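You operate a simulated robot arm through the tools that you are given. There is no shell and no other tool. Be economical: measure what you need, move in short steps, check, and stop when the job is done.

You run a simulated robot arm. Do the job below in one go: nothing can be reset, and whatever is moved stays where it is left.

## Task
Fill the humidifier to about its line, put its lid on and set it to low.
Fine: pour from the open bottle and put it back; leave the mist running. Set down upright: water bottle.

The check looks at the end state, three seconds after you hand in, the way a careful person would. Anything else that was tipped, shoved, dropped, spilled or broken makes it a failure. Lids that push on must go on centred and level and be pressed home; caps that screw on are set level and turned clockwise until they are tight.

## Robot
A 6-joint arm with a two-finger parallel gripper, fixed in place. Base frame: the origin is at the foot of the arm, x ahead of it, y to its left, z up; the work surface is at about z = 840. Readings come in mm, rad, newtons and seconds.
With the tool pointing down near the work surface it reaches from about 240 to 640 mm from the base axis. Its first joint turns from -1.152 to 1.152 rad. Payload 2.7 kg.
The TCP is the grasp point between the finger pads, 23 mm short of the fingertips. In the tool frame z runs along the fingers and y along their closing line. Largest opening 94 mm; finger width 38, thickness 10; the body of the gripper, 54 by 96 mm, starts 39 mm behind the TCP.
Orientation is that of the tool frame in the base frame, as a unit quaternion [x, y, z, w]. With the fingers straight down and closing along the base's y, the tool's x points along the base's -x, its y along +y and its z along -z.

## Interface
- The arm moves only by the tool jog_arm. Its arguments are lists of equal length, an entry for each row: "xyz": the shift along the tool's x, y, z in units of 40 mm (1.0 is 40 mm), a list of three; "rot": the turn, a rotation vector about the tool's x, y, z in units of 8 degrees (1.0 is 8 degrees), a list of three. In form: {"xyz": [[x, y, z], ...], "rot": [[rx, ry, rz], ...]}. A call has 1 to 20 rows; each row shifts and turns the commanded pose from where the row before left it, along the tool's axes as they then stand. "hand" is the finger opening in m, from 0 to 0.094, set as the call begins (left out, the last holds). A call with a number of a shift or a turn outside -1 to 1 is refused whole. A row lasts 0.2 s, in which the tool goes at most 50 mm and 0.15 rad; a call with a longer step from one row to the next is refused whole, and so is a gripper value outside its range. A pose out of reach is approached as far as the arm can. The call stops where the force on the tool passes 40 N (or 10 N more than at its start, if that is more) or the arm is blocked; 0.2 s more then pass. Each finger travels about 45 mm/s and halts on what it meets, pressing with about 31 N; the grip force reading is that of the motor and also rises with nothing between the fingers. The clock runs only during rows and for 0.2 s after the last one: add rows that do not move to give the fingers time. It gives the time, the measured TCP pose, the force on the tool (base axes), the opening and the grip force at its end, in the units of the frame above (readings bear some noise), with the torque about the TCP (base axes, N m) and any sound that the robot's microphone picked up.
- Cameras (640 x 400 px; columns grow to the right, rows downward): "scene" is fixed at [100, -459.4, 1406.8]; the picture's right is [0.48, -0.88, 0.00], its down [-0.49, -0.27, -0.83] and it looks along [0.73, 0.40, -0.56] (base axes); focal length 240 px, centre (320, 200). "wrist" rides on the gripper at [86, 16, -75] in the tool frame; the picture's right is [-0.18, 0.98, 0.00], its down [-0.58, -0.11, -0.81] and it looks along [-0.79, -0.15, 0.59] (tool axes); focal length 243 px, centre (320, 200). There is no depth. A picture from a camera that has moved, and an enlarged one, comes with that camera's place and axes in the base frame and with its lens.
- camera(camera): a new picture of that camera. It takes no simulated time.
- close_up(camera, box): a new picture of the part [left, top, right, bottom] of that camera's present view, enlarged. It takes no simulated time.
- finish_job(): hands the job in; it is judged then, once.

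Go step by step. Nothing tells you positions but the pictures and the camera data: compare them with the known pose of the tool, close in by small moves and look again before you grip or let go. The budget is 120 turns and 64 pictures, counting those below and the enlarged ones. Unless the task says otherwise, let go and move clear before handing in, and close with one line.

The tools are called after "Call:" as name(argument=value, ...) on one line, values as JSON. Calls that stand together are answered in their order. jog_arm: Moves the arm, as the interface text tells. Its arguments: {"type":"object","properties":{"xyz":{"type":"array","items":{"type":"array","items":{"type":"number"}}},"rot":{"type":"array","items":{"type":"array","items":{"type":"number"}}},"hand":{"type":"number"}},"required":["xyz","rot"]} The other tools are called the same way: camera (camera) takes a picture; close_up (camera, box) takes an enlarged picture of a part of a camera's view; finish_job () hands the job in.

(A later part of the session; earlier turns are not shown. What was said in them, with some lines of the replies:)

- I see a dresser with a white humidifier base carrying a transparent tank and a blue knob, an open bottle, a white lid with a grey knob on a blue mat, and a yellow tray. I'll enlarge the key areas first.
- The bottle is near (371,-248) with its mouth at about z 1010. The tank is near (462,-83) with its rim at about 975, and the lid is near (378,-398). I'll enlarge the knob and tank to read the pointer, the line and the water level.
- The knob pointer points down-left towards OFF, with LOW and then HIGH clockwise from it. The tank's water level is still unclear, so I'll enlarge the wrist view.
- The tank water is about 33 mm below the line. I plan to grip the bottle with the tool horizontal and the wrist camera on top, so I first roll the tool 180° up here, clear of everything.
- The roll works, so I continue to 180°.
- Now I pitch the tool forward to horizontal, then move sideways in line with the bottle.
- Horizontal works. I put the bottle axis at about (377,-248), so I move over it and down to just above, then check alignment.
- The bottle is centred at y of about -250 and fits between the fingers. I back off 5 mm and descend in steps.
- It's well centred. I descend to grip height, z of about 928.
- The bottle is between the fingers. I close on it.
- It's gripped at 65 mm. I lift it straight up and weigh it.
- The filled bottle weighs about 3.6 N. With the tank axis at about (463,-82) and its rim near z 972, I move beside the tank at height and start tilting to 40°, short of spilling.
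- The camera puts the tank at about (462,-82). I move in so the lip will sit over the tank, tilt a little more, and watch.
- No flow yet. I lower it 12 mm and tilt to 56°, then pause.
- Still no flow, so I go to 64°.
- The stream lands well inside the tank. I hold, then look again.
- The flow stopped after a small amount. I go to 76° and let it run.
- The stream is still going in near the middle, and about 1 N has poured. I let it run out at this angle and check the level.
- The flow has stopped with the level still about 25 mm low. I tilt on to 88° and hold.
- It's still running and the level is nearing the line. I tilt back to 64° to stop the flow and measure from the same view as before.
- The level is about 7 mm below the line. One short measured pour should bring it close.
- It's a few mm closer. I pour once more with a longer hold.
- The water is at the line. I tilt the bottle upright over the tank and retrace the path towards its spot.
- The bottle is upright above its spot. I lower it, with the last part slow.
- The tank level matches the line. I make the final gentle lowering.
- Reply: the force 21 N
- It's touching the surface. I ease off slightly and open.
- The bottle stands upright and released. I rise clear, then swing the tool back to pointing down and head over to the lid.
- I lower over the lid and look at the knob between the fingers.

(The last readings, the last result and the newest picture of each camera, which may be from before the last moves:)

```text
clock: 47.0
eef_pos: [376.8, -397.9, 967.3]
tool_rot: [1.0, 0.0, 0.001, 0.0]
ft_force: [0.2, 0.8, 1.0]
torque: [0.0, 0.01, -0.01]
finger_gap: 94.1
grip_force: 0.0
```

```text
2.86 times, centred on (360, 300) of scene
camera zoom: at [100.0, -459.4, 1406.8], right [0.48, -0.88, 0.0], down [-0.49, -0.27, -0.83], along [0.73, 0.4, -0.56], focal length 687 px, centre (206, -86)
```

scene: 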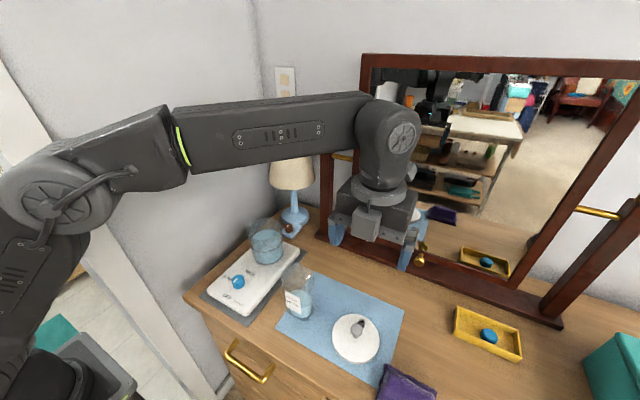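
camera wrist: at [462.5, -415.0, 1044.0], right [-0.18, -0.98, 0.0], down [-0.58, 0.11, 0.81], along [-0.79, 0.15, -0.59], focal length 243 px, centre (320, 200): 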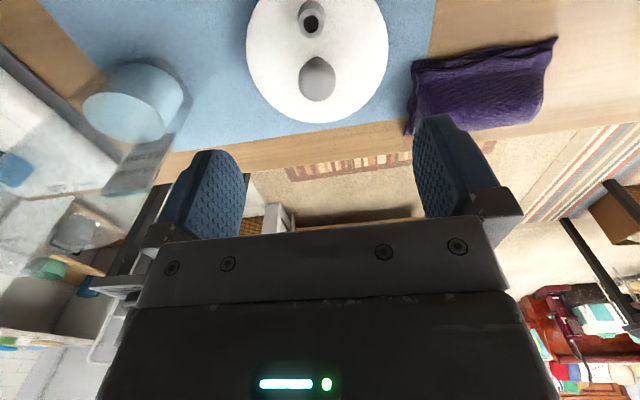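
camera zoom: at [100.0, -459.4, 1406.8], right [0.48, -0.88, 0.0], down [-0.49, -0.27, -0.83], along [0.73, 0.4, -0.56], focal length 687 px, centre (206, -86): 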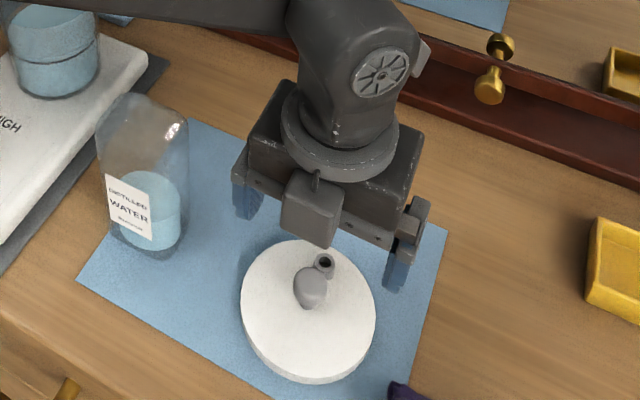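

The knob is at about (380,-397.5), centred between the fingers, and the nozzle is clear at x of about 407. I descend further and check height.

Call:
jog_arm(xyz=[[0.04, 0, 0.7], [0, 0, 0.7], [0, 0, 0.45], [0, 0, 0]], rot=[[0, 0, 0], [0, 0, 0], [0, 0, 0], [0, 0, 0]])

Call:
close_up(camera="scene", box=[310, 270, 410, 370])

Call:
camera(camera="wrist")

```text
clock: 48.0
eef_pos: [377.6, -397.7, 893.3]
tool_rot: [1.0, 0.001, 0.002, 0.0]
ft_force: [0.6, 0.1, -0.7]
torque: [0.02, -0.01, 0.02]
finger_gap: 94.1
grip_force: 0.0
```

```text
4.00 times, centred on (360, 320) of scene
camera zoom: at [100.0, -459.4, 1406.8], right [0.48, -0.88, 0.0], down [-0.49, -0.27, -0.83], along [0.73, 0.4, -0.56], focal length 962 px, centre (160, -280)
```

zoom: 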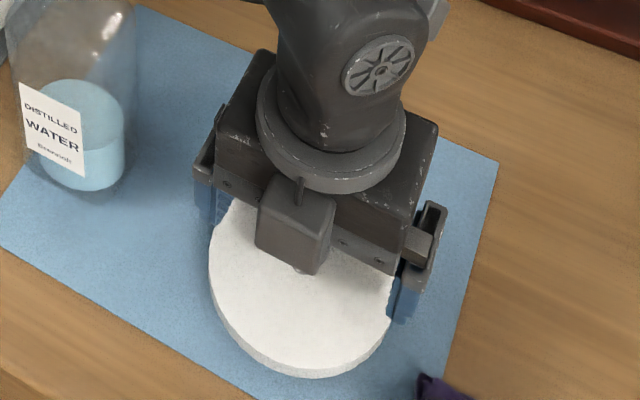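

```text
22 pictures are left
camera wrist: at [463.7, -414.7, 969.5], right [-0.18, -0.98, 0.0], down [-0.58, 0.11, 0.8], along [-0.79, 0.15, -0.59], focal length 243 px, centre (320, 200)
```

wrist: 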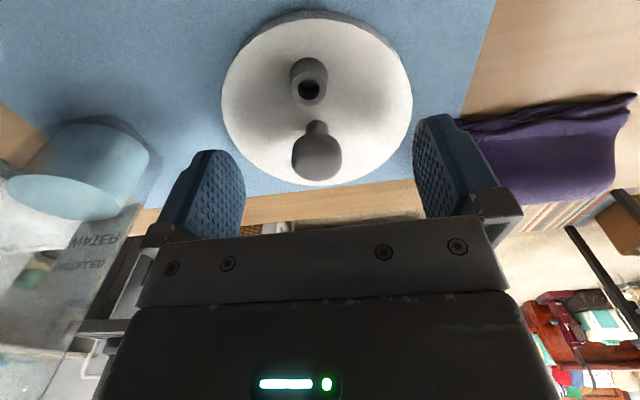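

The knob head centre is at z of about 880 and the lid top near 855. I lower 9 mm and close on the knob.

Call:
jog_arm(xyz=[[0.03, 0, 0.23], [0, 0, 0]], rot=[[0, 0, 0], [0, 0, 0]])

Call:
jog_arm(xyz=[[0, 0, 0], [0, 0, 0], [0, 0, 0], [0, 0, 0], [0, 0, 0], [0, 0, 0], [0, 0, 0]], rot=[[0, 0, 0], [0, 0, 0], [0, 0, 0], [0, 0, 0], [0, 0, 0], [0, 0, 0], [0, 0, 0]], hand=0.01)

Call:
camera(camera="wrist")

```text
clock: 48.6
eef_pos: [380.0, -396.9, 884.6]
tool_rot: [1.0, 0.0, 0.001, 0.0]
ft_force: [0.4, 0.4, -0.1]
torque: [-0.02, -0.02, 0.02]
finger_gap: 94.0
grip_force: 0.1
```

```text
clock: 50.2
eef_pos: [378.3, -397.1, 884.3]
tool_rot: [1.0, 0.001, 0.002, -0.001]
ft_force: [-0.3, -0.9, 0.1]
torque: [0.0, 0.0, -0.01]
finger_gap: 25.1
grip_force: 31.1
```

```text
21 pictures are left
camera wrist: at [465.0, -414.5, 960.6], right [-0.18, -0.98, 0.0], down [-0.58, 0.11, 0.8], along [-0.79, 0.15, -0.59], focal length 243 px, centre (320, 200)
```

wrist: 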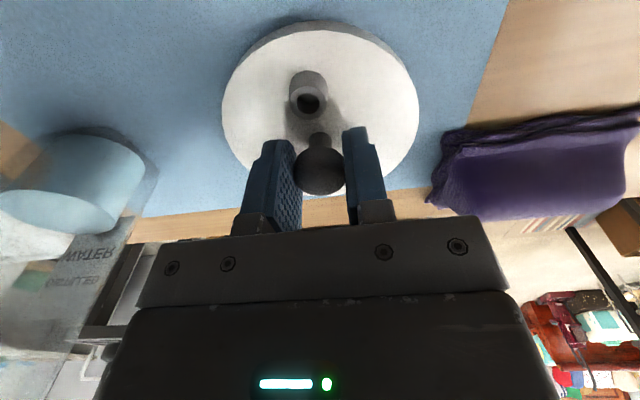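

The knob is gripped (25 mm). Before moving, I take one clear enlarged view of the tank to pin down its centre.

Call:
close_up(camera="scene", box=[242, 208, 298, 270])

```text
6.45 times, centred on (270, 239) of scene
camera zoom: at [100.0, -459.4, 1406.8], right [0.48, -0.88, 0.0], down [-0.49, -0.27, -0.83], along [0.73, 0.4, -0.56], focal length 1551 px, centre (643, -52)
```

zoom: 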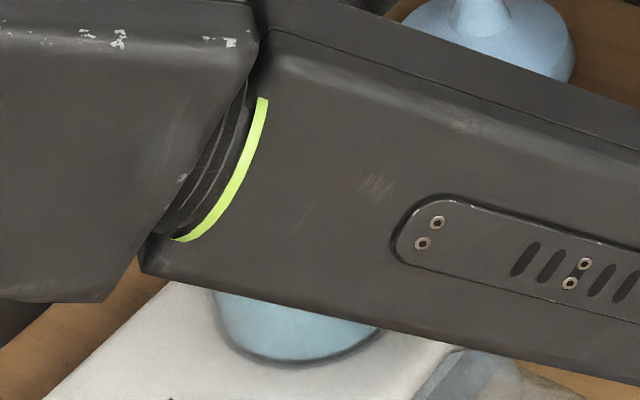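

The arm blocks that view. I lift the lid, carry it high past the bottle to just above the tank, and compare lid and rim directly.

Call:
jog_arm(xyz=[[0, 0, -0.2], [0, 0, -0.5], [0, 0, -1], [0, 0, -1], [0, 0, -1], [0, 0, -1], [0, 0, -1], [0, 0, 0]], rot=[[0, 0, 0], [0, 0, 0], [0, 0, 0], [0, 0, 0], [0, 0, 0], [0, 0, 0], [0, 0, 0], [0, 0, 0]])

Call:
camera(camera="wrist")

```text
clock: 52.0
eef_pos: [378.2, -398.4, 1111.6]
tool_rot: [1.0, 0.001, 0.001, 0.0]
ft_force: [-0.3, 0.4, -0.7]
torque: [-0.01, 0.01, 0.03]
finger_gap: 25.0
grip_force: 31.3
```

```text
19 pictures are left
camera wrist: at [464.7, -414.7, 1188.1], right [-0.18, -0.98, 0.0], down [-0.58, 0.11, 0.8], along [-0.79, 0.15, -0.59], focal length 243 px, centre (320, 200)
```

wrist: 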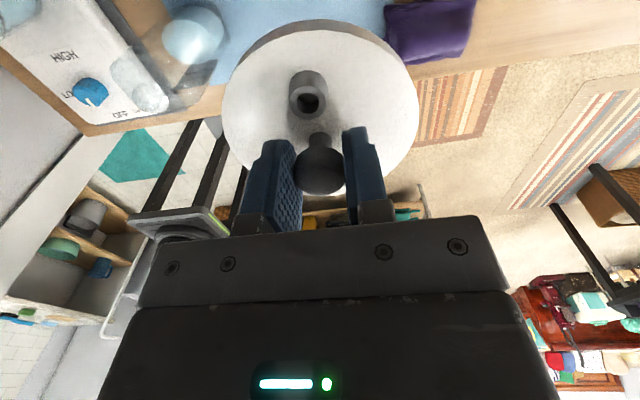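

The lid is held level. I carry it over to above the tank.

Call:
jog_arm(xyz=[[0.27, -0.98, 0], [0.27, -0.98, 0], [0.27, -0.98, 0], [0.27, -0.98, 0], [0.27, -0.98, 0], [0.27, -0.98, 0], [0.27, -0.98, 0], [0.26, -1, 0], [0, 0, 0.6], [0, 0, 0.6], [0, 0, 0]], rot=[[0, 0, 0], [0, 0, 0], [0, 0, 0], [0, 0, 0], [0, 0, 0], [0, 0, 0], [0, 0, 0], [0, 0, 0], [0, 0, 0], [0, 0, 0], [0, 0, 0]])

Call:
close_up(camera="scene", box=[220, 180, 320, 280])

Call:
camera(camera="wrist")

```text
clock: 54.4
eef_pos: [461.1, -105.2, 1064.0]
tool_rot: [1.0, 0.005, 0.002, -0.003]
ft_force: [-0.3, -0.4, -0.6]
torque: [0.03, 0.02, -0.01]
finger_gap: 25.3
grip_force: 30.9
out of reach, approached as far as the arm can: row 8
```

```text
4.00 times, centred on (270, 230) of scene
camera zoom: at [100.0, -459.4, 1406.8], right [0.48, -0.88, 0.0], down [-0.49, -0.27, -0.83], along [0.73, 0.4, -0.56], focal length 962 px, centre (520, 80)
```

zoom: 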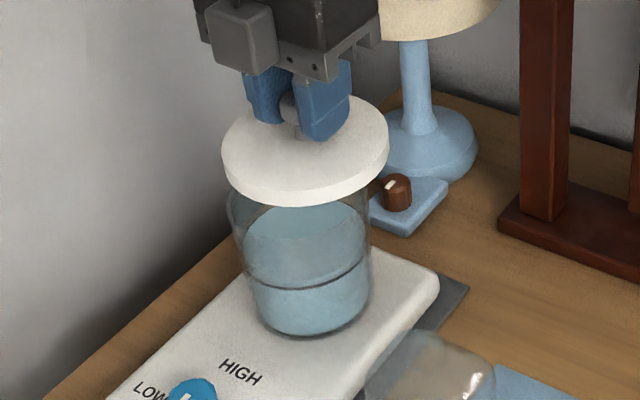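

```text
17 pictures are left
camera wrist: at [548.1, -121.2, 1139.9], right [-0.18, -0.98, -0.01], down [-0.58, 0.1, 0.8], along [-0.79, 0.14, -0.59], focal length 243 px, centre (320, 200)
```

wrist: 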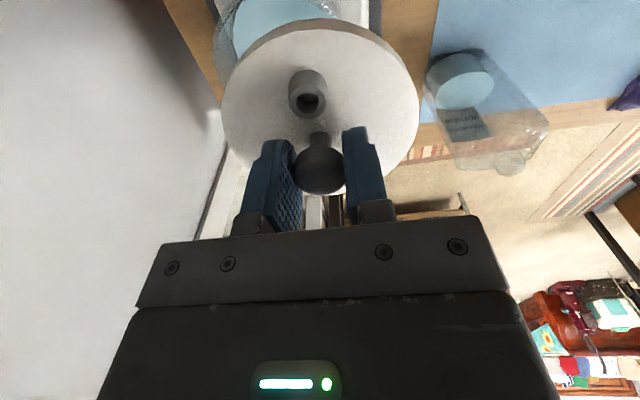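

The wrist roll hit its limit just short of the target. The lid is round, so I roll back 32° to regain reach and then re-measure.

Call:
jog_arm(xyz=[[0, 0, 0], [0, 0, 0], [0, 0, 0], [0, 0, 0], [0, 0, 0]], rot=[[0, 0, -1], [0, 0, -1], [0, 0, -1], [0, 0, -1], [0, 0, 0]])

Call:
close_up(camera="scene", box=[220, 180, 320, 280])

Call:
camera(camera="wrist")

```text
clock: 55.6
eef_pos: [461.6, -101.6, 1063.7]
tool_rot: [0.961, 0.277, 0.001, 0.001]
ft_force: [0.0, -0.4, -0.2]
torque: [0.01, -0.01, 0.01]
finger_gap: 25.0
grip_force: 31.0
```

```text
4.00 times, centred on (270, 230) of scene
camera zoom: at [100.0, -459.4, 1406.8], right [0.48, -0.88, 0.0], down [-0.49, -0.27, -0.83], along [0.73, 0.4, -0.56], focal length 962 px, centre (520, 80)
```

zoom: 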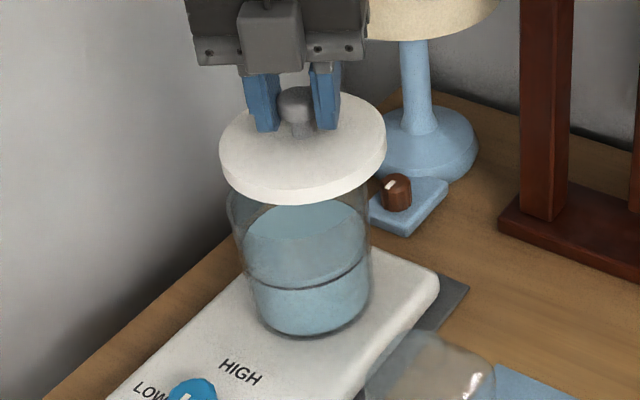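

```text
15 pictures are left
camera wrist: at [543.2, -70.4, 1140.5], right [0.37, -0.93, 0.0], down [-0.55, -0.22, 0.8], along [-0.75, -0.3, -0.59], focal length 243 px, centre (320, 200)
```

wrist: 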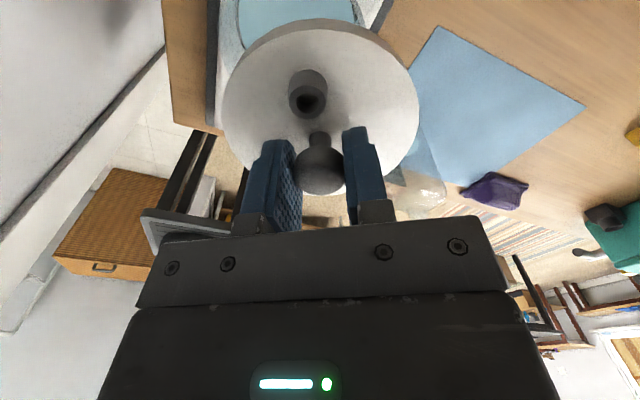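

Reach is restored. I shift towards the best tank-centre estimate of about (464,-85) and lower to about 20 mm above the rim to compare.

Call:
jog_arm(xyz=[[0.243, -0.32, 0], [0, 0, 0.65], [0, 0, 0]], rot=[[0, 0, 0], [0, 0, 0], [0, 0, 0]])

Call:
close_up(camera="scene", box=[235, 205, 300, 270])

Call:
camera(camera="wrist")

```text
clock: 56.4
eef_pos: [463.6, -84.8, 1038.0]
tool_rot: [0.961, 0.277, 0.001, 0.0]
ft_force: [-0.8, -0.2, -0.3]
torque: [0.02, 0.02, 0.03]
finger_gap: 25.0
grip_force: 30.5
```

```text
6.15 times, centred on (268, 238) of scene
camera zoom: at [100.0, -459.4, 1406.8], right [0.48, -0.88, 0.0], down [-0.49, -0.27, -0.83], along [0.73, 0.4, -0.56], focal length 1479 px, centre (643, -31)
```

zoom: 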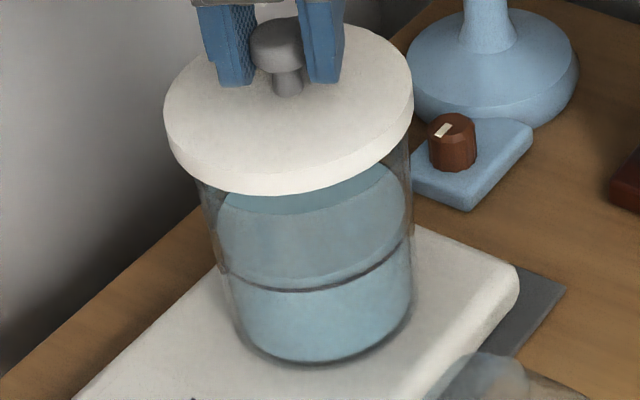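

```text
13 pictures are left
camera wrist: at [544.7, -54.1, 1114.1], right [0.37, -0.93, 0.0], down [-0.55, -0.22, 0.8], along [-0.75, -0.3, -0.59], focal length 243 px, centre (320, 200)
```

wrist: 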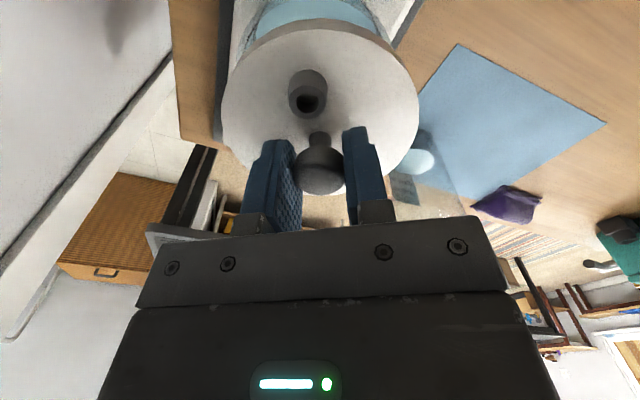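

In the scene view the lid looks aligned sideways. I check the wrist view's top strip, where the tank shows beyond the lid.

Call:
close_up(camera="wrist", box=[210, 0, 430, 110])

```text
2.91 times, centred on (320, 55) of wrist
camera zoom: at [544.7, -54.1, 1114.1], right [0.37, -0.93, 0.0], down [-0.55, -0.22, 0.8], along [-0.75, -0.3, -0.59], focal length 706 px, centre (320, 622)
```

zoom: 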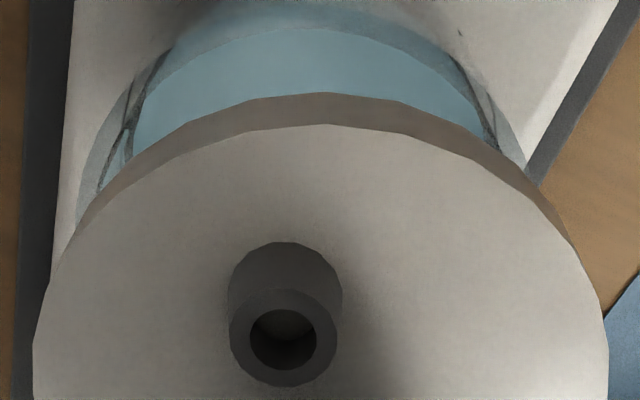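

The two views agree within 1–2 mm. I nudge the lid by (-1.4,+0.5) mm and lower gently until contact.

Call:
jog_arm(xyz=[[-0.023, -0.029, 0], [0, 0, 0.12], [0, 0, 0.12], [0, 0, 0.06], [0, 0, 0.06], [0, 0, 0]], rot=[[0, 0, 0], [0, 0, 0], [0, 0, 0], [0, 0, 0], [0, 0, 0], [0, 0, 0]])

```text
clock: 57.8
eef_pos: [462.7, -85.5, 1023.8]
tool_rot: [0.961, 0.277, 0.001, -0.001]
ft_force: [0.1, 0.8, -0.4]
torque: [-0.03, 0.0, 0.0]
finger_gap: 25.2
grip_force: 30.8
```

No contact yet. I continue in 2 mm steps.

Call:
jog_arm(xyz=[[0, 0, 0.05], [0, 0, 0.05], [0, 0, 0.05], [0, 0, 0]], rot=[[0, 0, 0], [0, 0, 0], [0, 0, 0], [0, 0, 0]])

Call:
close_up(camera="scene", box=[235, 205, 300, 270])

```text
clock: 58.8
eef_pos: [461.7, -84.9, 1018.1]
tool_rot: [0.961, 0.276, 0.001, 0.001]
ft_force: [-0.5, -0.2, -0.2]
torque: [-0.01, 0.01, 0.01]
finger_gap: 25.0
grip_force: 31.2
```

```text
6.15 times, centred on (268, 238) of scene
camera zoom: at [100.0, -459.4, 1406.8], right [0.48, -0.88, 0.0], down [-0.49, -0.27, -0.83], along [0.73, 0.4, -0.56], focal length 1479 px, centre (643, -31)
```

zoom: 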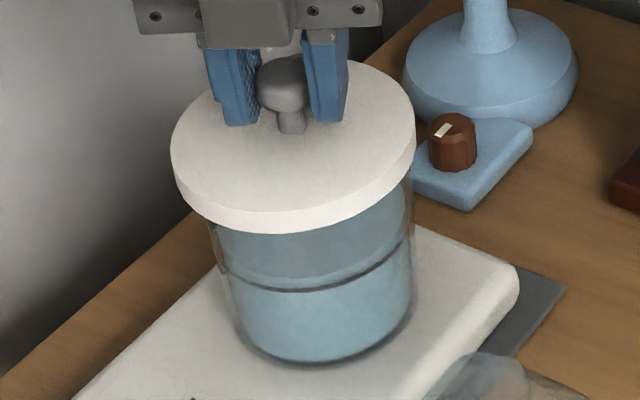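

The lid is close to the rim. I take one sharper look at the overhang on both sides.

Call:
close_up(camera="scene", box=[242, 216, 288, 246])

```text
13.33 times, centred on (265, 231) of scene
camera zoom: at [100.0, -459.4, 1406.8], right [0.48, -0.88, 0.0], down [-0.49, -0.27, -0.83], along [0.73, 0.4, -0.56], focal length 3206 px, centre (1053, -213)
```

zoom: 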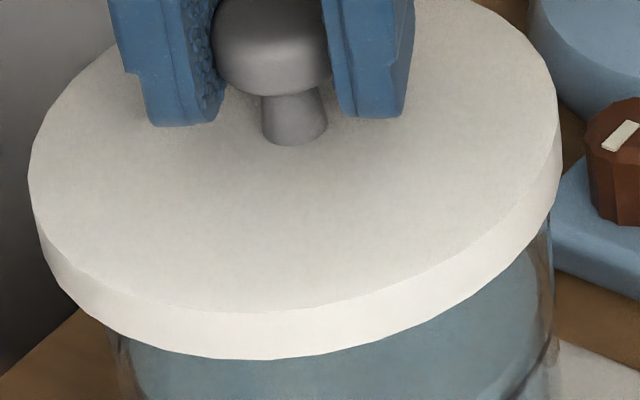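

Call:
close_up(camera="wrist", box=[210, 0, 430, 110])

```text
2.91 times, centred on (320, 55) of wrist
camera zoom: at [543.6, -54.1, 1093.9], right [0.37, -0.93, 0.0], down [-0.55, -0.22, 0.8], along [-0.75, -0.3, -0.59], focal length 706 px, centre (320, 622)
```

zoom: 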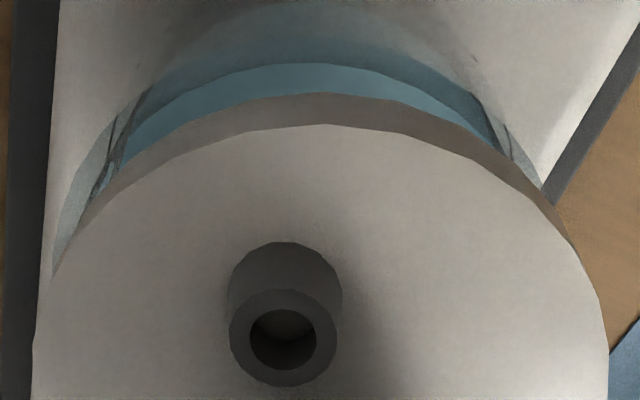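

The two views disagree by a few mm sideways, so I want a cleaner measurement. I raise the lid, roll back to the original orientation and step aside to get the tank rim fully in the wrist view.

Call:
jog_arm(xyz=[[0, 0, -0.5], [0, 0, -1], [0, 0, -1], [0, 0, 0], [0, 0, 0], [0, 0, 0], [0, 0, 0], [0, 0, 0], [0, 0, 0], [0, 0, 0], [0, 0, 0], [0, 0, 0], [0, 0, 0], [0, 0, 0], [0, 0, 0], [0, 0, 0], [0, 0, 0], [0, 0, 0], [0, 0, 0], [0, 0, 0]], rot=[[0, 0, 0], [0, 0, 0], [0, 0, 0], [0, 0, -1], [0, 0, -1], [0, 0, -1], [0, 0, -1], [0, 0, -1], [0, 0, -1], [0, 0, -1], [0, 0, -1], [0, 0, -1], [0, 0, -1], [0, 0, -1], [0, 0, -1], [0, 0, -1], [0, 0, -1], [0, 0, -1], [0, 0, -1], [0, 0, -1]])

Call:
jog_arm(xyz=[[0, 0, 0], [0, 0, 0], [0.1, -0.9, 0], [0.1, -0.9, 0], [0.1, -0.9, 0], [0.1, -0.9, 0], [0.05, -0.9, 0], [0, 0, 0]], rot=[[0, 0, -1], [0, 0, -0.5], [0, 0, 0], [0, 0, 0], [0, 0, 0], [0, 0, 0], [0, 0, 0], [0, 0, 0]])

Call:
camera(camera="wrist")

```text
clock: 63.0
eef_pos: [462.6, -85.1, 1118.2]
tool_rot: [0.102, 0.995, 0.001, 0.001]
ft_force: [0.3, -0.4, 0.2]
torque: [0.02, 0.01, -0.01]
finger_gap: 24.7
grip_force: 31.2
```

```text
clock: 64.8
eef_pos: [442.5, -265.8, 1117.6]
tool_rot: [-0.002, 1.0, 0.0, 0.001]
ft_force: [-0.9, 0.6, -0.1]
torque: [-0.01, -0.02, 0.02]
finger_gap: 24.9
grip_force: 31.0
```

```text
8 pictures are left
camera wrist: at [356.1, -250.6, 1192.6], right [0.18, 0.98, 0.0], down [0.58, -0.11, 0.81], along [0.79, -0.15, -0.59], focal length 243 px, centre (320, 200)
```

wrist: 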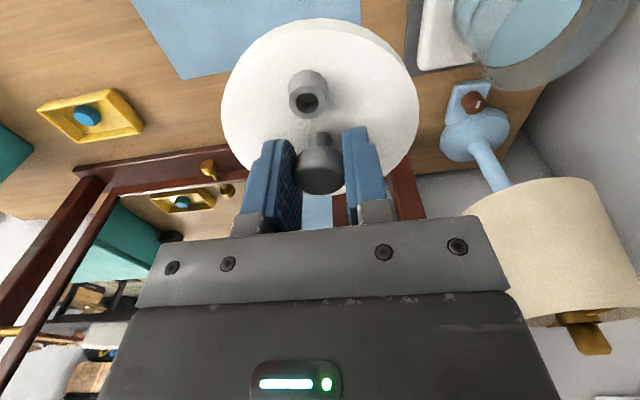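

The tank is cut off at the top, so I back off 60 mm in x.

Call:
jog_arm(xyz=[[0.8, 0, 0], [0.8, 0, 0], [0, 0, 0]], rot=[[0, 0, 0], [0, 0, 0], [0, 0, 0]])

Call:
close_up(camera="wrist", box=[400, 0, 640, 150])

```text
clock: 65.6
eef_pos: [379.6, -266.1, 1117.3]
tool_rot: [-0.001, 1.0, 0.0, 0.001]
ft_force: [-0.1, -0.1, -0.7]
torque: [-0.02, -0.02, -0.02]
finger_gap: 25.0
grip_force: 31.0
```

```text
2.67 times, centred on (520, 75) of wrist
camera zoom: at [291.6, -250.3, 1192.6], right [0.18, 0.98, 0.0], down [0.58, -0.11, 0.81], along [0.79, -0.15, -0.59], focal length 647 px, centre (-213, 533)
```

zoom: 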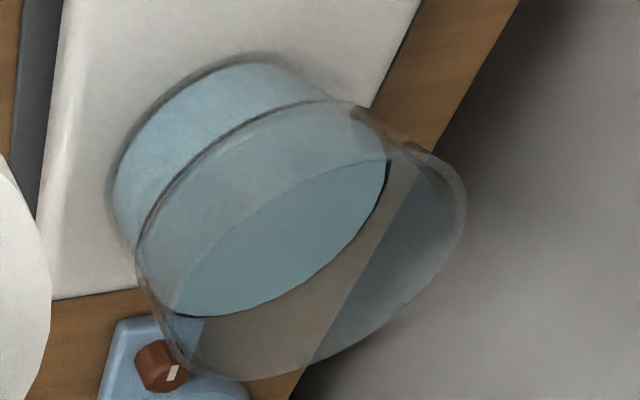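

From this full rim view and the earlier opposite view I get the rim at about (467.5,-81.8) with z near 970. I move the lid there and stop about 15 mm above.

Call:
jog_arm(xyz=[[-0.44, 0.92, 0], [-0.44, 0.92, 0], [-0.44, 0.92, 0], [-0.45, 0.92, 0], [-0.45, 0.92, 0], [0, 0, 0.7], [0, 0, 0.7], [0, 0, 0.7], [0, 0, 0]], rot=[[0, 0, 0], [0, 0, 0], [0, 0, 0], [0, 0, 0], [0, 0, 0], [0, 0, 0], [0, 0, 0], [0, 0, 0], [0, 0, 0]])

Call:
jog_arm(xyz=[[0, 0, 0.1], [0, 0, 0.1], [0, 0, 0.05], [0, 0, 0]], rot=[[0, 0, 0], [0, 0, 0], [0, 0, 0], [0, 0, 0]])

Call:
close_up(camera="wrist", box=[190, 0, 450, 200])

```text
clock: 67.6
eef_pos: [468.9, -80.7, 1033.7]
tool_rot: [-0.001, 1.0, 0.0, 0.002]
ft_force: [-0.4, 0.5, -0.4]
torque: [-0.01, 0.01, -0.03]
finger_gap: 25.0
grip_force: 31.3
```

```text
clock: 68.6
eef_pos: [468.2, -79.8, 1023.3]
tool_rot: [-0.001, 1.0, 0.0, 0.001]
ft_force: [0.4, 0.4, -0.2]
torque: [0.0, 0.01, -0.02]
finger_gap: 24.7
grip_force: 30.7
```

```text
2.00 times, centred on (320, 100) of wrist
camera zoom: at [381.7, -66.4, 1099.2], right [0.18, 0.98, 0.0], down [0.58, -0.11, 0.81], along [0.79, -0.15, -0.59], focal length 485 px, centre (320, 400)
```

zoom: 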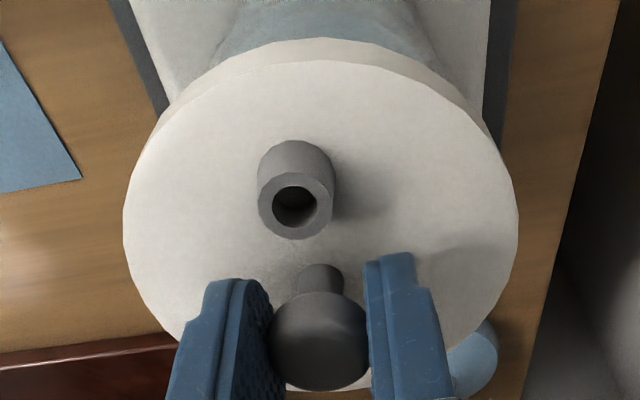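

On this side the tank sits symmetrically under the lid. I lower in small steps until I feel contact.

Call:
jog_arm(xyz=[[0, 0, 0.05], [0, 0, 0.05], [0, 0, 0.05], [0, 0, 0.05], [0, 0, 0]], rot=[[0, 0, 0], [0, 0, 0], [0, 0, 0], [0, 0, 0], [0, 0, 0]])

```text
clock: 69.8
eef_pos: [470.1, -81.4, 1015.8]
tool_rot: [-0.002, 1.0, 0.0, 0.001]
ft_force: [-0.2, -0.7, -0.4]
torque: [-0.03, 0.01, -0.02]
finger_gap: 25.0
grip_force: 31.3
```

Call:
jog_arm(xyz=[[0, 0, 0.04], [0, 0, 0.04], [0, 0, 0.04], [0, 0, 0]], rot=[[0, 0, 0], [0, 0, 0], [0, 0, 0], [0, 0, 0]])

```text
clock: 70.8
eef_pos: [469.2, -81.9, 1009.9]
tool_rot: [-0.001, 1.0, 0.0, 0.0]
ft_force: [-0.1, -0.1, -0.6]
torque: [0.03, 0.02, 0.0]
finger_gap: 25.1
grip_force: 31.2
```

Still no contact. I continue with small steps.

Call:
jog_arm(xyz=[[0, 0, 0.04], [0, 0, 0.04], [0, 0, 0.04], [0, 0, 0]], rot=[[0, 0, 0], [0, 0, 0], [0, 0, 0], [0, 0, 0]])

Call:
close_up(camera="scene", box=[242, 214, 298, 260])

```text
clock: 71.8
eef_pos: [468.7, -81.1, 1006.7]
tool_rot: [-0.001, 1.0, 0.001, 0.001]
ft_force: [0.3, -0.7, 0.6]
torque: [-0.03, -0.03, 0.02]
finger_gap: 25.2
grip_force: 31.3
```

```text
8.70 times, centred on (270, 237) of scene
camera zoom: at [100.0, -459.4, 1406.8], right [0.48, -0.88, 0.0], down [-0.49, -0.27, -0.83], along [0.73, 0.4, -0.56], focal length 2090 px, centre (755, -122)
```

zoom: 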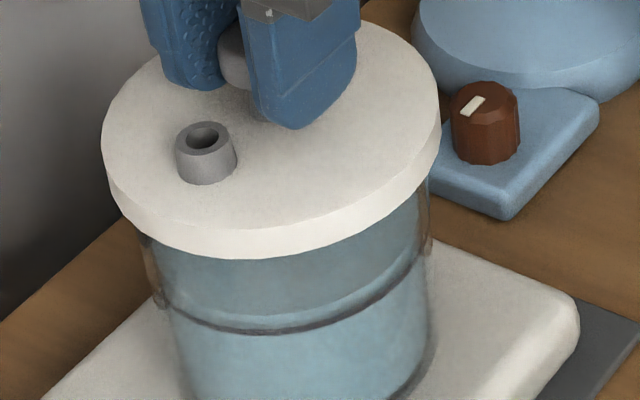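

The lid and tank now look concentric here too. I continue down.

Call:
jog_arm(xyz=[[0, 0, 0.04], [0, 0, 0.04], [0, 0, 0.04], [0, 0, 0.04], [0, 0, 0]], rot=[[0, 0, 0], [0, 0, 0], [0, 0, 0], [0, 0, 0], [0, 0, 0]])

```text
clock: 73.0
eef_pos: [469.3, -80.0, 1001.8]
tool_rot: [-0.001, 1.0, 0.0, 0.004]
ft_force: [1.5, 11.7, 23.8]
torque: [0.12, -0.17, 0.02]
finger_gap: 25.3
grip_force: 31.2
```

Contact is at TCP z of about 1002, with a side push towards +y, so the lid sits slightly too far to -y. I lift a touch, shift +1.5 mm in y and lower again.

Call:
jog_arm(xyz=[[0, 0, -0.08], [-0.01, 0.04, 0], [0, 0, 0.04], [0, 0, 0.03], [0, 0, 0]], rot=[[0, 0, 0], [0, 0, 0], [0, 0, 0], [0, 0, 0], [0, 0, 0]])

```text
clock: 74.2
eef_pos: [470.6, -79.5, 1001.7]
tool_rot: [0.0, 1.0, 0.0, 0.002]
ft_force: [6.6, -0.8, 10.6]
torque: [0.0, -0.33, -0.03]
finger_gap: 24.9
grip_force: 30.9
```

The y push is gone and now it pushes towards +x. I shift +1.5 mm in x and go on.

Call:
jog_arm(xyz=[[0, 0, -0.05], [-0.04, 0, 0], [0, 0, 0.04], [0, 0, 0.03], [0, 0, 0]], rot=[[0, 0, 0], [0, 0, 0], [0, 0, 0], [0, 0, 0], [0, 0, 0]])

```text
clock: 75.4
eef_pos: [470.2, -79.7, 1000.8]
tool_rot: [-0.001, 1.0, 0.0, 0.001]
ft_force: [-12.6, -4.6, 20.3]
torque: [-0.06, 0.07, -0.06]
finger_gap: 25.2
grip_force: 30.7
```

It's now slightly too far, so the centre is bracketed within 1 mm. I go back 0.7 mm and press down.

Call:
jog_arm(xyz=[[0.02, -0.008, 0], [0, 0, 0.03], [0, 0, 0.03], [0, 0, 0]], rot=[[0, 0, 0], [0, 0, 0], [0, 0, 0], [0, 0, 0]])

```text
clock: 76.4
eef_pos: [470.9, -79.9, 998.3]
tool_rot: [-0.002, 1.0, 0.0, 0.004]
ft_force: [2.1, -2.7, 24.2]
torque: [-0.08, -0.11, 0.0]
finger_gap: 25.1
grip_force: 30.8
```

The lid is going on with little side force. I keep pressing.

Call:
jog_arm(xyz=[[0, 0, 0.04], [0, 0, 0.04], [0, 0, 0.04], [0, 0, 0]], rot=[[0, 0, 0], [0, 0, 0], [0, 0, 0], [0, 0, 0]])

```text
clock: 77.4
eef_pos: [470.0, -80.0, 996.4]
tool_rot: [-0.002, 1.0, -0.001, 0.003]
ft_force: [-4.1, 1.8, 5.8]
torque: [0.07, 0.18, -0.03]
finger_gap: 24.8
grip_force: 31.6
stopped in row 4: the force on the tool passed its limit at 40 N (the readings are from after the stop); the commanded pose is now the measured one
```

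The force limit was reached. I press once more to see whether it is firmly home.

Call:
jog_arm(xyz=[[0, 0, 0.04], [0, 0, 0.04], [0, 0, 0.04], [0, 0, 0.04], [0, 0, 0]], rot=[[0, 0, 0], [0, 0, 0], [0, 0, 0], [0, 0, 0], [0, 0, 0]])

Call:
close_up(camera="scene", box=[242, 214, 298, 260])

```text
clock: 78.2
eef_pos: [469.4, -80.1, 995.3]
tool_rot: [-0.002, 1.0, -0.001, 0.004]
ft_force: [-7.0, 2.6, 7.1]
torque: [0.06, 0.4, -0.08]
finger_gap: 24.6
grip_force: 30.9
stopped in row 3: the force on the tool passed its limit at 44 N (the readings are from after the stop); the commanded pose is now the measured one
```

```text
8.70 times, centred on (270, 237) of scene
camera zoom: at [99.7, -459.3, 1406.9], right [0.48, -0.88, 0.0], down [-0.49, -0.27, -0.83], along [0.73, 0.4, -0.56], focal length 2090 px, centre (755, -122)
```

zoom: 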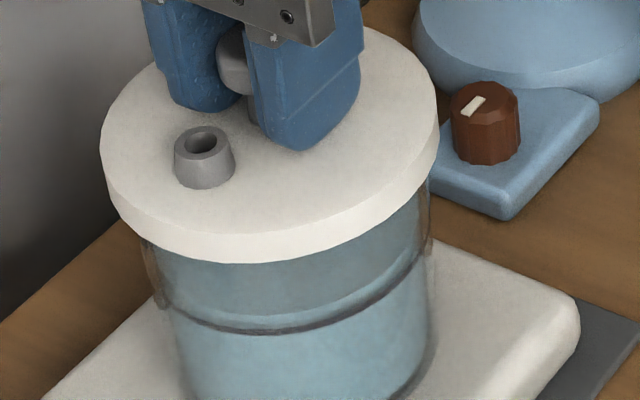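

The fingers slid down on the knob, so the fingertips now bear on the lid itself. I press again to see whether the lid yields any further.

Call:
jog_arm(xyz=[[0, 0, 0.03], [0, 0, 0.03], [0, 0, 0.03], [0, 0, 0.03], [0, 0, 0.03], [0, 0, 0]], rot=[[0, 0, 0], [0, 0, 0], [0, 0, 0], [0, 0, 0], [0, 0, 0], [0, 0, 0]])

```text
clock: 78.9
eef_pos: [471.2, -79.1, 997.0]
tool_rot: [-0.001, 1.0, -0.001, 0.005]
ft_force: [-7.1, 2.8, 7.2]
torque: [0.06, 0.41, -0.05]
finger_gap: 24.9
grip_force: 31.0
stopped in row 3: the force on the tool passed its limit at 42 N (the readings are from after the stop); the commanded pose is now the measured one
```

It's rigid at about 42 N. I let go of the knob, rise, and press centrally on the knob top with closed fingers to be sure it is seated straight.

Call:
jog_arm(xyz=[[0, 0, -0.05], [0, 0, 0], [0, 0, 0], [0, 0, 0], [0, 0, 0]], rot=[[0, 0, 0], [0, 0, 0], [0, 0, 0], [0, 0, 0], [0, 0, 0]], hand=0.06)

Call:
jog_arm(xyz=[[0, 0, -0.5], [0, 0, -0.5], [0, 0, -0.5], [0, 0, 0]], rot=[[0, 0, 0], [0, 0, 0], [0, 0, 0], [0, 0, 0]])

Call:
jog_arm(xyz=[[0, 0, 0], [0, 0, 0], [0, 0, 0], [0, 0, 0], [0, 0, 0]], rot=[[0, 0, 0], [0, 0, 0], [0, 0, 0], [0, 0, 0], [0, 0, 0]], hand=0.0)

Call:
close_up(camera="scene", box=[210, 195, 310, 295])

```text
clock: 80.1
eef_pos: [470.8, -79.7, 997.0]
tool_rot: [-0.002, 1.0, -0.001, 0.007]
ft_force: [-0.7, -0.9, 0.1]
torque: [-0.01, -0.01, -0.03]
finger_gap: 60.0
grip_force: 0.0
```

```text
clock: 81.1
eef_pos: [469.9, -80.4, 1058.4]
tool_rot: [-0.002, 1.0, -0.001, 0.006]
ft_force: [0.6, -1.0, -0.4]
torque: [-0.02, 0.03, -0.02]
finger_gap: 59.9
grip_force: 0.0
```

```text
clock: 82.3
eef_pos: [470.5, -79.7, 1058.7]
tool_rot: [-0.002, 1.0, -0.001, 0.006]
ft_force: [-0.8, 0.7, 0.5]
torque: [0.01, -0.01, 0.03]
finger_gap: 0.0
grip_force: 31.6
```

```text
4.00 times, centred on (260, 245) of scene
camera zoom: at [100.0, -459.4, 1406.8], right [0.48, -0.88, 0.0], down [-0.49, -0.27, -0.83], along [0.73, 0.4, -0.56], focal length 962 px, centre (560, 20)
```

zoom: 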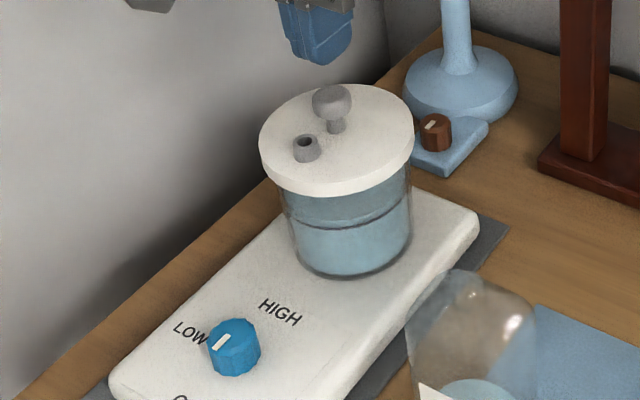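

The lid looks level and centred. I now press down on the knob top.

Call:
jog_arm(xyz=[[0, 0, 0.4], [0, 0, 0.1], [0, 0, 0.05], [0, 0, 0.05], [0, 0, 0.05], [0, 0, 0.05], [0, 0, 0.05], [0, 0, 0.05], [0, 0, 0]], rot=[[0, 0, 0], [0, 0, 0], [0, 0, 0], [0, 0, 0], [0, 0, 0], [0, 0, 0], [0, 0, 0], [0, 0, 0], [0, 0, 0]])

```text
clock: 84.3
eef_pos: [471.4, -80.0, 1025.2]
tool_rot: [-0.001, 1.0, -0.001, 0.007]
ft_force: [-2.9, 0.4, 7.6]
torque: [0.02, 0.15, -0.01]
finger_gap: 0.0
grip_force: 30.6
```

Call:
jog_arm(xyz=[[0, 0, 0.03], [0, 0, 0.03], [0, 0, 0.03], [0, 0, 0.03], [0, 0, 0.03], [0, 0, 0]], rot=[[0, 0, 0], [0, 0, 0], [0, 0, 0], [0, 0, 0], [0, 0, 0], [0, 0, 0]])

```text
clock: 85.1
eef_pos: [472.0, -80.3, 1025.5]
tool_rot: [-0.003, 1.0, -0.002, 0.009]
ft_force: [-3.9, 2.2, 6.2]
torque: [0.06, 0.15, -0.02]
finger_gap: 0.0
grip_force: 30.7
stopped in row 4: the force on the tool passed its limit at 42 N (the readings are from after the stop); the commanded pose is now the measured one
```

The lid is rigid at 42 N both ways, so it's home. Next is the knob at about (357,-69), top z about 875. By the labels OFF points to -x, LOW to +y and HIGH to +x, so I need 90° clockwise, and I'll turn in two grips to keep the gripper's attachments clear of the tank.

Call:
jog_arm(xyz=[[0, 0, -0.6], [0, 0, -1], [0, 0, -1], [0.72, 0.07, 0], [0.72, 0.07, 0], [0.72, 0.07, 0], [0.72, 0.07, 0], [0, 0, 0]], rot=[[0, 0.1, 0], [0, 0, 0], [0, 0, 0], [0, 0, 0], [0, 0, 0], [0, 0, 0], [0, 0, 0], [0, 0, 0]])

Call:
jog_arm(xyz=[[0, 0, 0], [0, 0, 0], [0, 0, 0], [0, 0, 0], [0, 0, 0], [0, 0, 0], [0, 0, 0], [0, 0, 0], [0, 0, 0], [0, 0, 0], [0, 0, 0], [0, 0, 0], [0, 0, 0], [0, 0, 0]], rot=[[0, 0, -1], [0, 0, -1], [0, 0, -1], [0, 0, -1], [0, 0, -1], [0, 0, -1], [0, 0, -1], [0, 0, -1], [0, 0, -1], [0, 0, -1], [0, 0, -1], [0, 0, -1], [0, 0, -1], [0, 0, 0]], hand=0.064)

```text
clock: 86.9
eef_pos: [354.3, -69.0, 1128.2]
tool_rot: [-0.001, 1.0, -0.002, 0.002]
ft_force: [0.5, -0.2, -0.4]
torque: [0.01, -0.02, 0.0]
finger_gap: 0.0
grip_force: 31.5
```

```text
clock: 89.9
eef_pos: [355.4, -69.0, 1129.2]
tool_rot: [0.789, -0.614, 0.002, -0.001]
ft_force: [0.3, 0.2, 0.5]
torque: [0.0, -0.01, 0.02]
finger_gap: 63.9
grip_force: 0.2
```

The orientation is set. I descend to about 80 mm above the knob and look with the wrist camera.

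Call:
jog_arm(xyz=[[0, 0, 1], [0, 0, 1], [0, 0, 1], [0, 0, 1], [0, 0, 0.5], [0, 0, 0]], rot=[[0, 0, 0], [0, 0, 0], [0, 0, 0], [0, 0, 0], [0, 0, 0], [0, 0, 0]])

Call:
camera(camera="wrist")

```text
clock: 91.3
eef_pos: [358.0, -70.2, 948.9]
tool_rot: [0.789, -0.614, 0.003, 0.0]
ft_force: [-0.5, -0.6, 0.0]
torque: [0.0, 0.0, -0.01]
finger_gap: 64.1
grip_force: 0.1
```

```text
2 pictures are left
camera wrist: at [361.9, -158.8, 1024.8], right [-1.0, -0.06, 0.0], down [-0.04, 0.59, 0.8], along [-0.05, 0.8, -0.59], focal length 243 px, centre (320, 200)
```

wrist: 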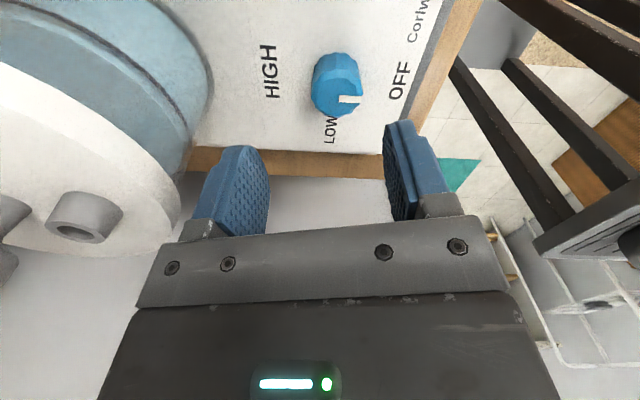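

The pointer is clearly at OFF (-x), and the knob is about 12.5 mm to -x of the tool axis, at about (345.5,-70). I shift over, descend around it and grip.

Call:
jog_arm(xyz=[[-0.077, 0.303, 0], [0, 0, 0.6], [0, 0, 0.6], [0, 0, 0.25], [0, 0, 0.1], [0, 0, 0]], rot=[[0, 0, 0], [0, 0, 0], [0, 0, 0], [0, 0, 0], [0, 0, 0], [0, 0, 0]])

```text
clock: 92.5
eef_pos: [345.3, -70.1, 891.5]
tool_rot: [0.789, -0.615, 0.004, 0.0]
ft_force: [-4.3, 1.0, 7.4]
torque: [0.08, 0.34, 0.01]
finger_gap: 65.6
grip_force: 1.9
stopped in row 5: the force on the tool passed its limit at 52 N (the readings are from after the stop); the commanded pose is now the measured one
```

The fingertips touched the base top (z about 868), so the knob stands higher than I took it and sits nearer y=-79. I raise 3 mm, shift and use one picture to confirm before gripping.

Call:
jog_arm(xyz=[[0, 0, -0.08], [0.19, 0.025, 0], [0, 0, 0]], rot=[[0, 0, 0], [0, 0, 0], [0, 0, 0]])

Call:
camera(camera="wrist")

```text
clock: 93.3
eef_pos: [348.1, -77.4, 894.2]
tool_rot: [0.79, -0.614, 0.005, 0.0]
ft_force: [0.2, -0.8, -0.7]
torque: [0.0, 0.0, -0.02]
finger_gap: 64.2
grip_force: 0.2
```

```text
1 pictures are left
camera wrist: at [351.2, -166.6, 970.1], right [-1.0, -0.06, -0.01], down [-0.04, 0.59, 0.8], along [-0.05, 0.8, -0.59], focal length 243 px, centre (320, 200)
```

wrist: 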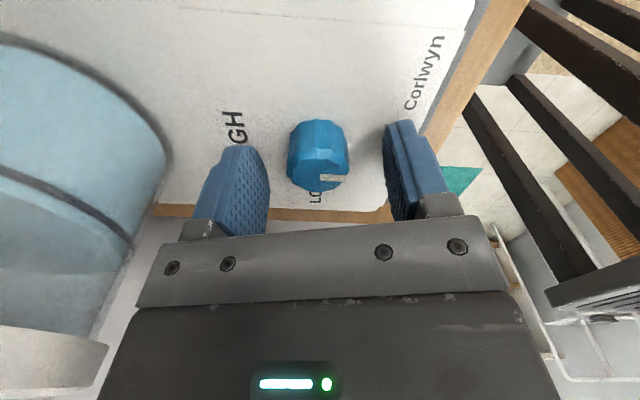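

The knob is centred between the fingers. I close on it and turn clockwise 56°.

Call:
jog_arm(xyz=[[0, 0, 0], [0, 0, 0], [0, 0, 0], [0, 0, 0], [0, 0, 0]], rot=[[0, 0, 0], [0, 0, 0], [0, 0, 0], [0, 0, 0], [0, 0, 0]], hand=0.01)

```text
clock: 94.5
eef_pos: [346.9, -78.7, 894.9]
tool_rot: [0.789, -0.614, 0.006, -0.001]
ft_force: [10.3, 0.6, -5.1]
torque: [-0.2, 0.41, 0.04]
finger_gap: 30.4
grip_force: 45.5
```

Gripped at 30 mm. I turn 56° clockwise.

Call:
jog_arm(xyz=[[0, 0, 0], [0, 0, 0], [0, 0, 0], [0, 0, 0], [0, 0, 0], [0, 0, 0], [0, 0, 0], [0, 0, 0], [0, 0, 0], [0, 0, 0], [0, 0, 0]], rot=[[0, 0, 0.7], [0, 0, 0.7], [0, 0, 0.7], [0, 0, 0.7], [0, 0, 0.7], [0, 0, 0.7], [0, 0, 0.7], [0, 0, 0.7], [0, 0, 0.7], [0, 0, 0.7], [0, 0, 0]])

```text
clock: 96.9
eef_pos: [347.9, -78.0, 894.2]
tool_rot: [-0.407, 0.913, -0.005, 0.005]
ft_force: [28.5, -18.0, -19.9]
torque: [-0.28, 1.03, 0.04]
finger_gap: 30.1
grip_force: 45.2
```

It turned, with some side load showing the knob axis is a little to +x,-y. I open, rise slightly, roll back, shift 1.5 mm and re-grip for the remaining 34°.

Call:
jog_arm(xyz=[[0, 0, 0], [0, 0, 0], [0, 0, 0], [0, 0, 0]], rot=[[0, 0, 0], [0, 0, 0], [0, 0, 0], [0, 0, 0]], hand=0.064)

Call:
jog_arm(xyz=[[0, 0, -0.5], [0, 0, -0.25], [0, 0, 0], [0, 0, 0], [0, 0, 0], [0, 0, 0], [0, 0, 0], [0, 0, 0]], rot=[[0, 0, 0], [0, 0, 0], [0, 0, -0.95], [0, 0, -0.95], [0, 0, -0.95], [0, 0, -0.95], [0, 0, -0.95], [0, 0, 0]])

```text
clock: 97.9
eef_pos: [347.4, -77.8, 894.4]
tool_rot: [-0.408, 0.913, -0.003, 0.002]
ft_force: [0.2, 0.5, 0.7]
torque: [0.0, -0.03, 0.03]
finger_gap: 64.3
grip_force: 0.0
```

```text
clock: 99.7
eef_pos: [347.5, -76.4, 924.0]
tool_rot: [-0.685, 0.728, -0.003, 0.001]
ft_force: [0.1, -0.2, -0.5]
torque: [0.03, -0.02, -0.02]
finger_gap: 63.7
grip_force: 0.0
```

I re-grip and turn the remaining 34°.

Call:
jog_arm(xyz=[[0.05, -0.037, 0], [0, 0, 0.4], [0, 0, 0.34], [0, 0, 0]], rot=[[0, 0, 0], [0, 0, 0], [0, 0, 0], [0, 0, 0]])

Call:
jog_arm(xyz=[[0, 0, 0], [0, 0, 0], [0, 0, 0], [0, 0, 0], [0, 0, 0]], rot=[[0, 0, 0], [0, 0, 0], [0, 0, 0], [0, 0, 0], [0, 0, 0]], hand=0.01)

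```text
clock: 100.7
eef_pos: [347.8, -79.4, 894.6]
tool_rot: [-0.684, 0.729, -0.003, 0.001]
ft_force: [0.0, 1.0, -0.5]
torque: [0.02, 0.03, 0.0]
finger_gap: 64.0
grip_force: 0.0
```

```text
clock: 101.9
eef_pos: [347.3, -79.2, 894.0]
tool_rot: [-0.683, 0.731, -0.003, 0.0]
ft_force: [-1.6, 0.3, 0.0]
torque: [-0.08, 0.57, 0.02]
finger_gap: 30.1
grip_force: 45.2
```

The grip is centred with little side force. I turn 34° clockwise.

Call:
jog_arm(xyz=[[0, 0, 0], [0, 0, 0], [0, 0, 0], [0, 0, 0], [0, 0, 0], [0, 0, 0], [0, 0, 0]], rot=[[0, 0, 0.7], [0, 0, 0.7], [0, 0, 0.7], [0, 0, 0.7], [0, 0, 0.7], [0, 0, 0.75], [0, 0, 0]])

Call:
jog_arm(xyz=[[0, 0, 0], [0, 0, 0], [0, 0, 0], [0, 0, 0]], rot=[[0, 0, 0], [0, 0, 0], [0, 0, 0], [0, 0, 0]], hand=0.064)

Call:
jog_arm(xyz=[[0, 0, -0.5], [0, 0, -0.8], [0, 0, 0], [0, 0, 0], [0, 0, 0], [0, 0, 0], [0, 0, 0], [0, 0, 0]], rot=[[0, 0, 0], [0, 0, 0], [0, 0, -0.95], [0, 0, -0.95], [0, 0, -0.95], [0, 0, -0.95], [0, 0, -0.5], [0, 0, 0]])

```text
clock: 103.5
eef_pos: [348.0, -79.9, 894.1]
tool_rot: [-0.439, 0.899, -0.002, 0.002]
ft_force: [-0.6, -2.7, -9.8]
torque: [-0.02, 0.73, 0.0]
finger_gap: 30.2
grip_force: 44.7
```

```text
clock: 104.5
eef_pos: [348.3, -79.8, 895.4]
tool_rot: [-0.44, 0.898, -0.003, 0.003]
ft_force: [0.9, 0.0, 0.2]
torque: [0.02, 0.01, 0.04]
finger_gap: 64.1
grip_force: 0.1
```

```text
clock: 106.3
eef_pos: [347.8, -79.2, 946.7]
tool_rot: [-0.686, 0.727, -0.004, 0.001]
ft_force: [-0.1, -0.2, -0.4]
torque: [-0.03, -0.02, -0.01]
finger_gap: 64.0
grip_force: 0.1
```

I use the last picture to check the pointer and the lid.

Call:
close_up(camera="wrist", box=[80, 0, 440, 200])

```text
1.78 times, centred on (260, 100) of wrist
camera zoom: at [325.5, -166.3, 1022.5], right [-0.97, 0.24, -0.01], down [0.14, 0.58, 0.81], along [0.2, 0.78, -0.59], focal length 431 px, centre (427, 378)
```

zoom: 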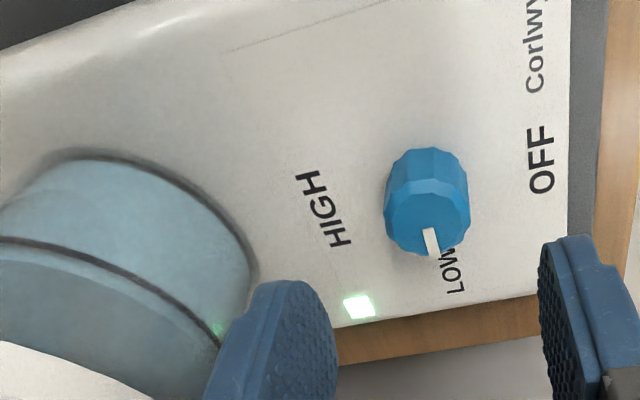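

The pointer is at LOW and the green light is on. I rise clear and hand in.

Call:
jog_arm(xyz=[[0, 0, -1], [0, 0, -1], [0, 0, -1], [0, 0, -1], [0, 0, -1], [0, 0, 0]], rot=[[0, 0, 0], [0, 0, 0], [0, 0, 0], [0, 0, 0], [0, 0, 0], [0, 0, 0]])

Call:
finish_job()

```text
clock: 107.7
eef_pos: [346.0, -78.5, 1147.7]
tool_rot: [-0.686, 0.728, -0.004, 0.001]
ft_force: [0.9, 0.4, 0.1]
torque: [-0.02, 0.02, 0.02]
finger_gap: 64.0
grip_force: 0.1
```

```text
The job is handed in.
```

I filled the humidifier to its line, pressed the lid on (level, firm at about 42 N), set the knob to LOW with its green light lit, and put the water bottle back upright in its place.
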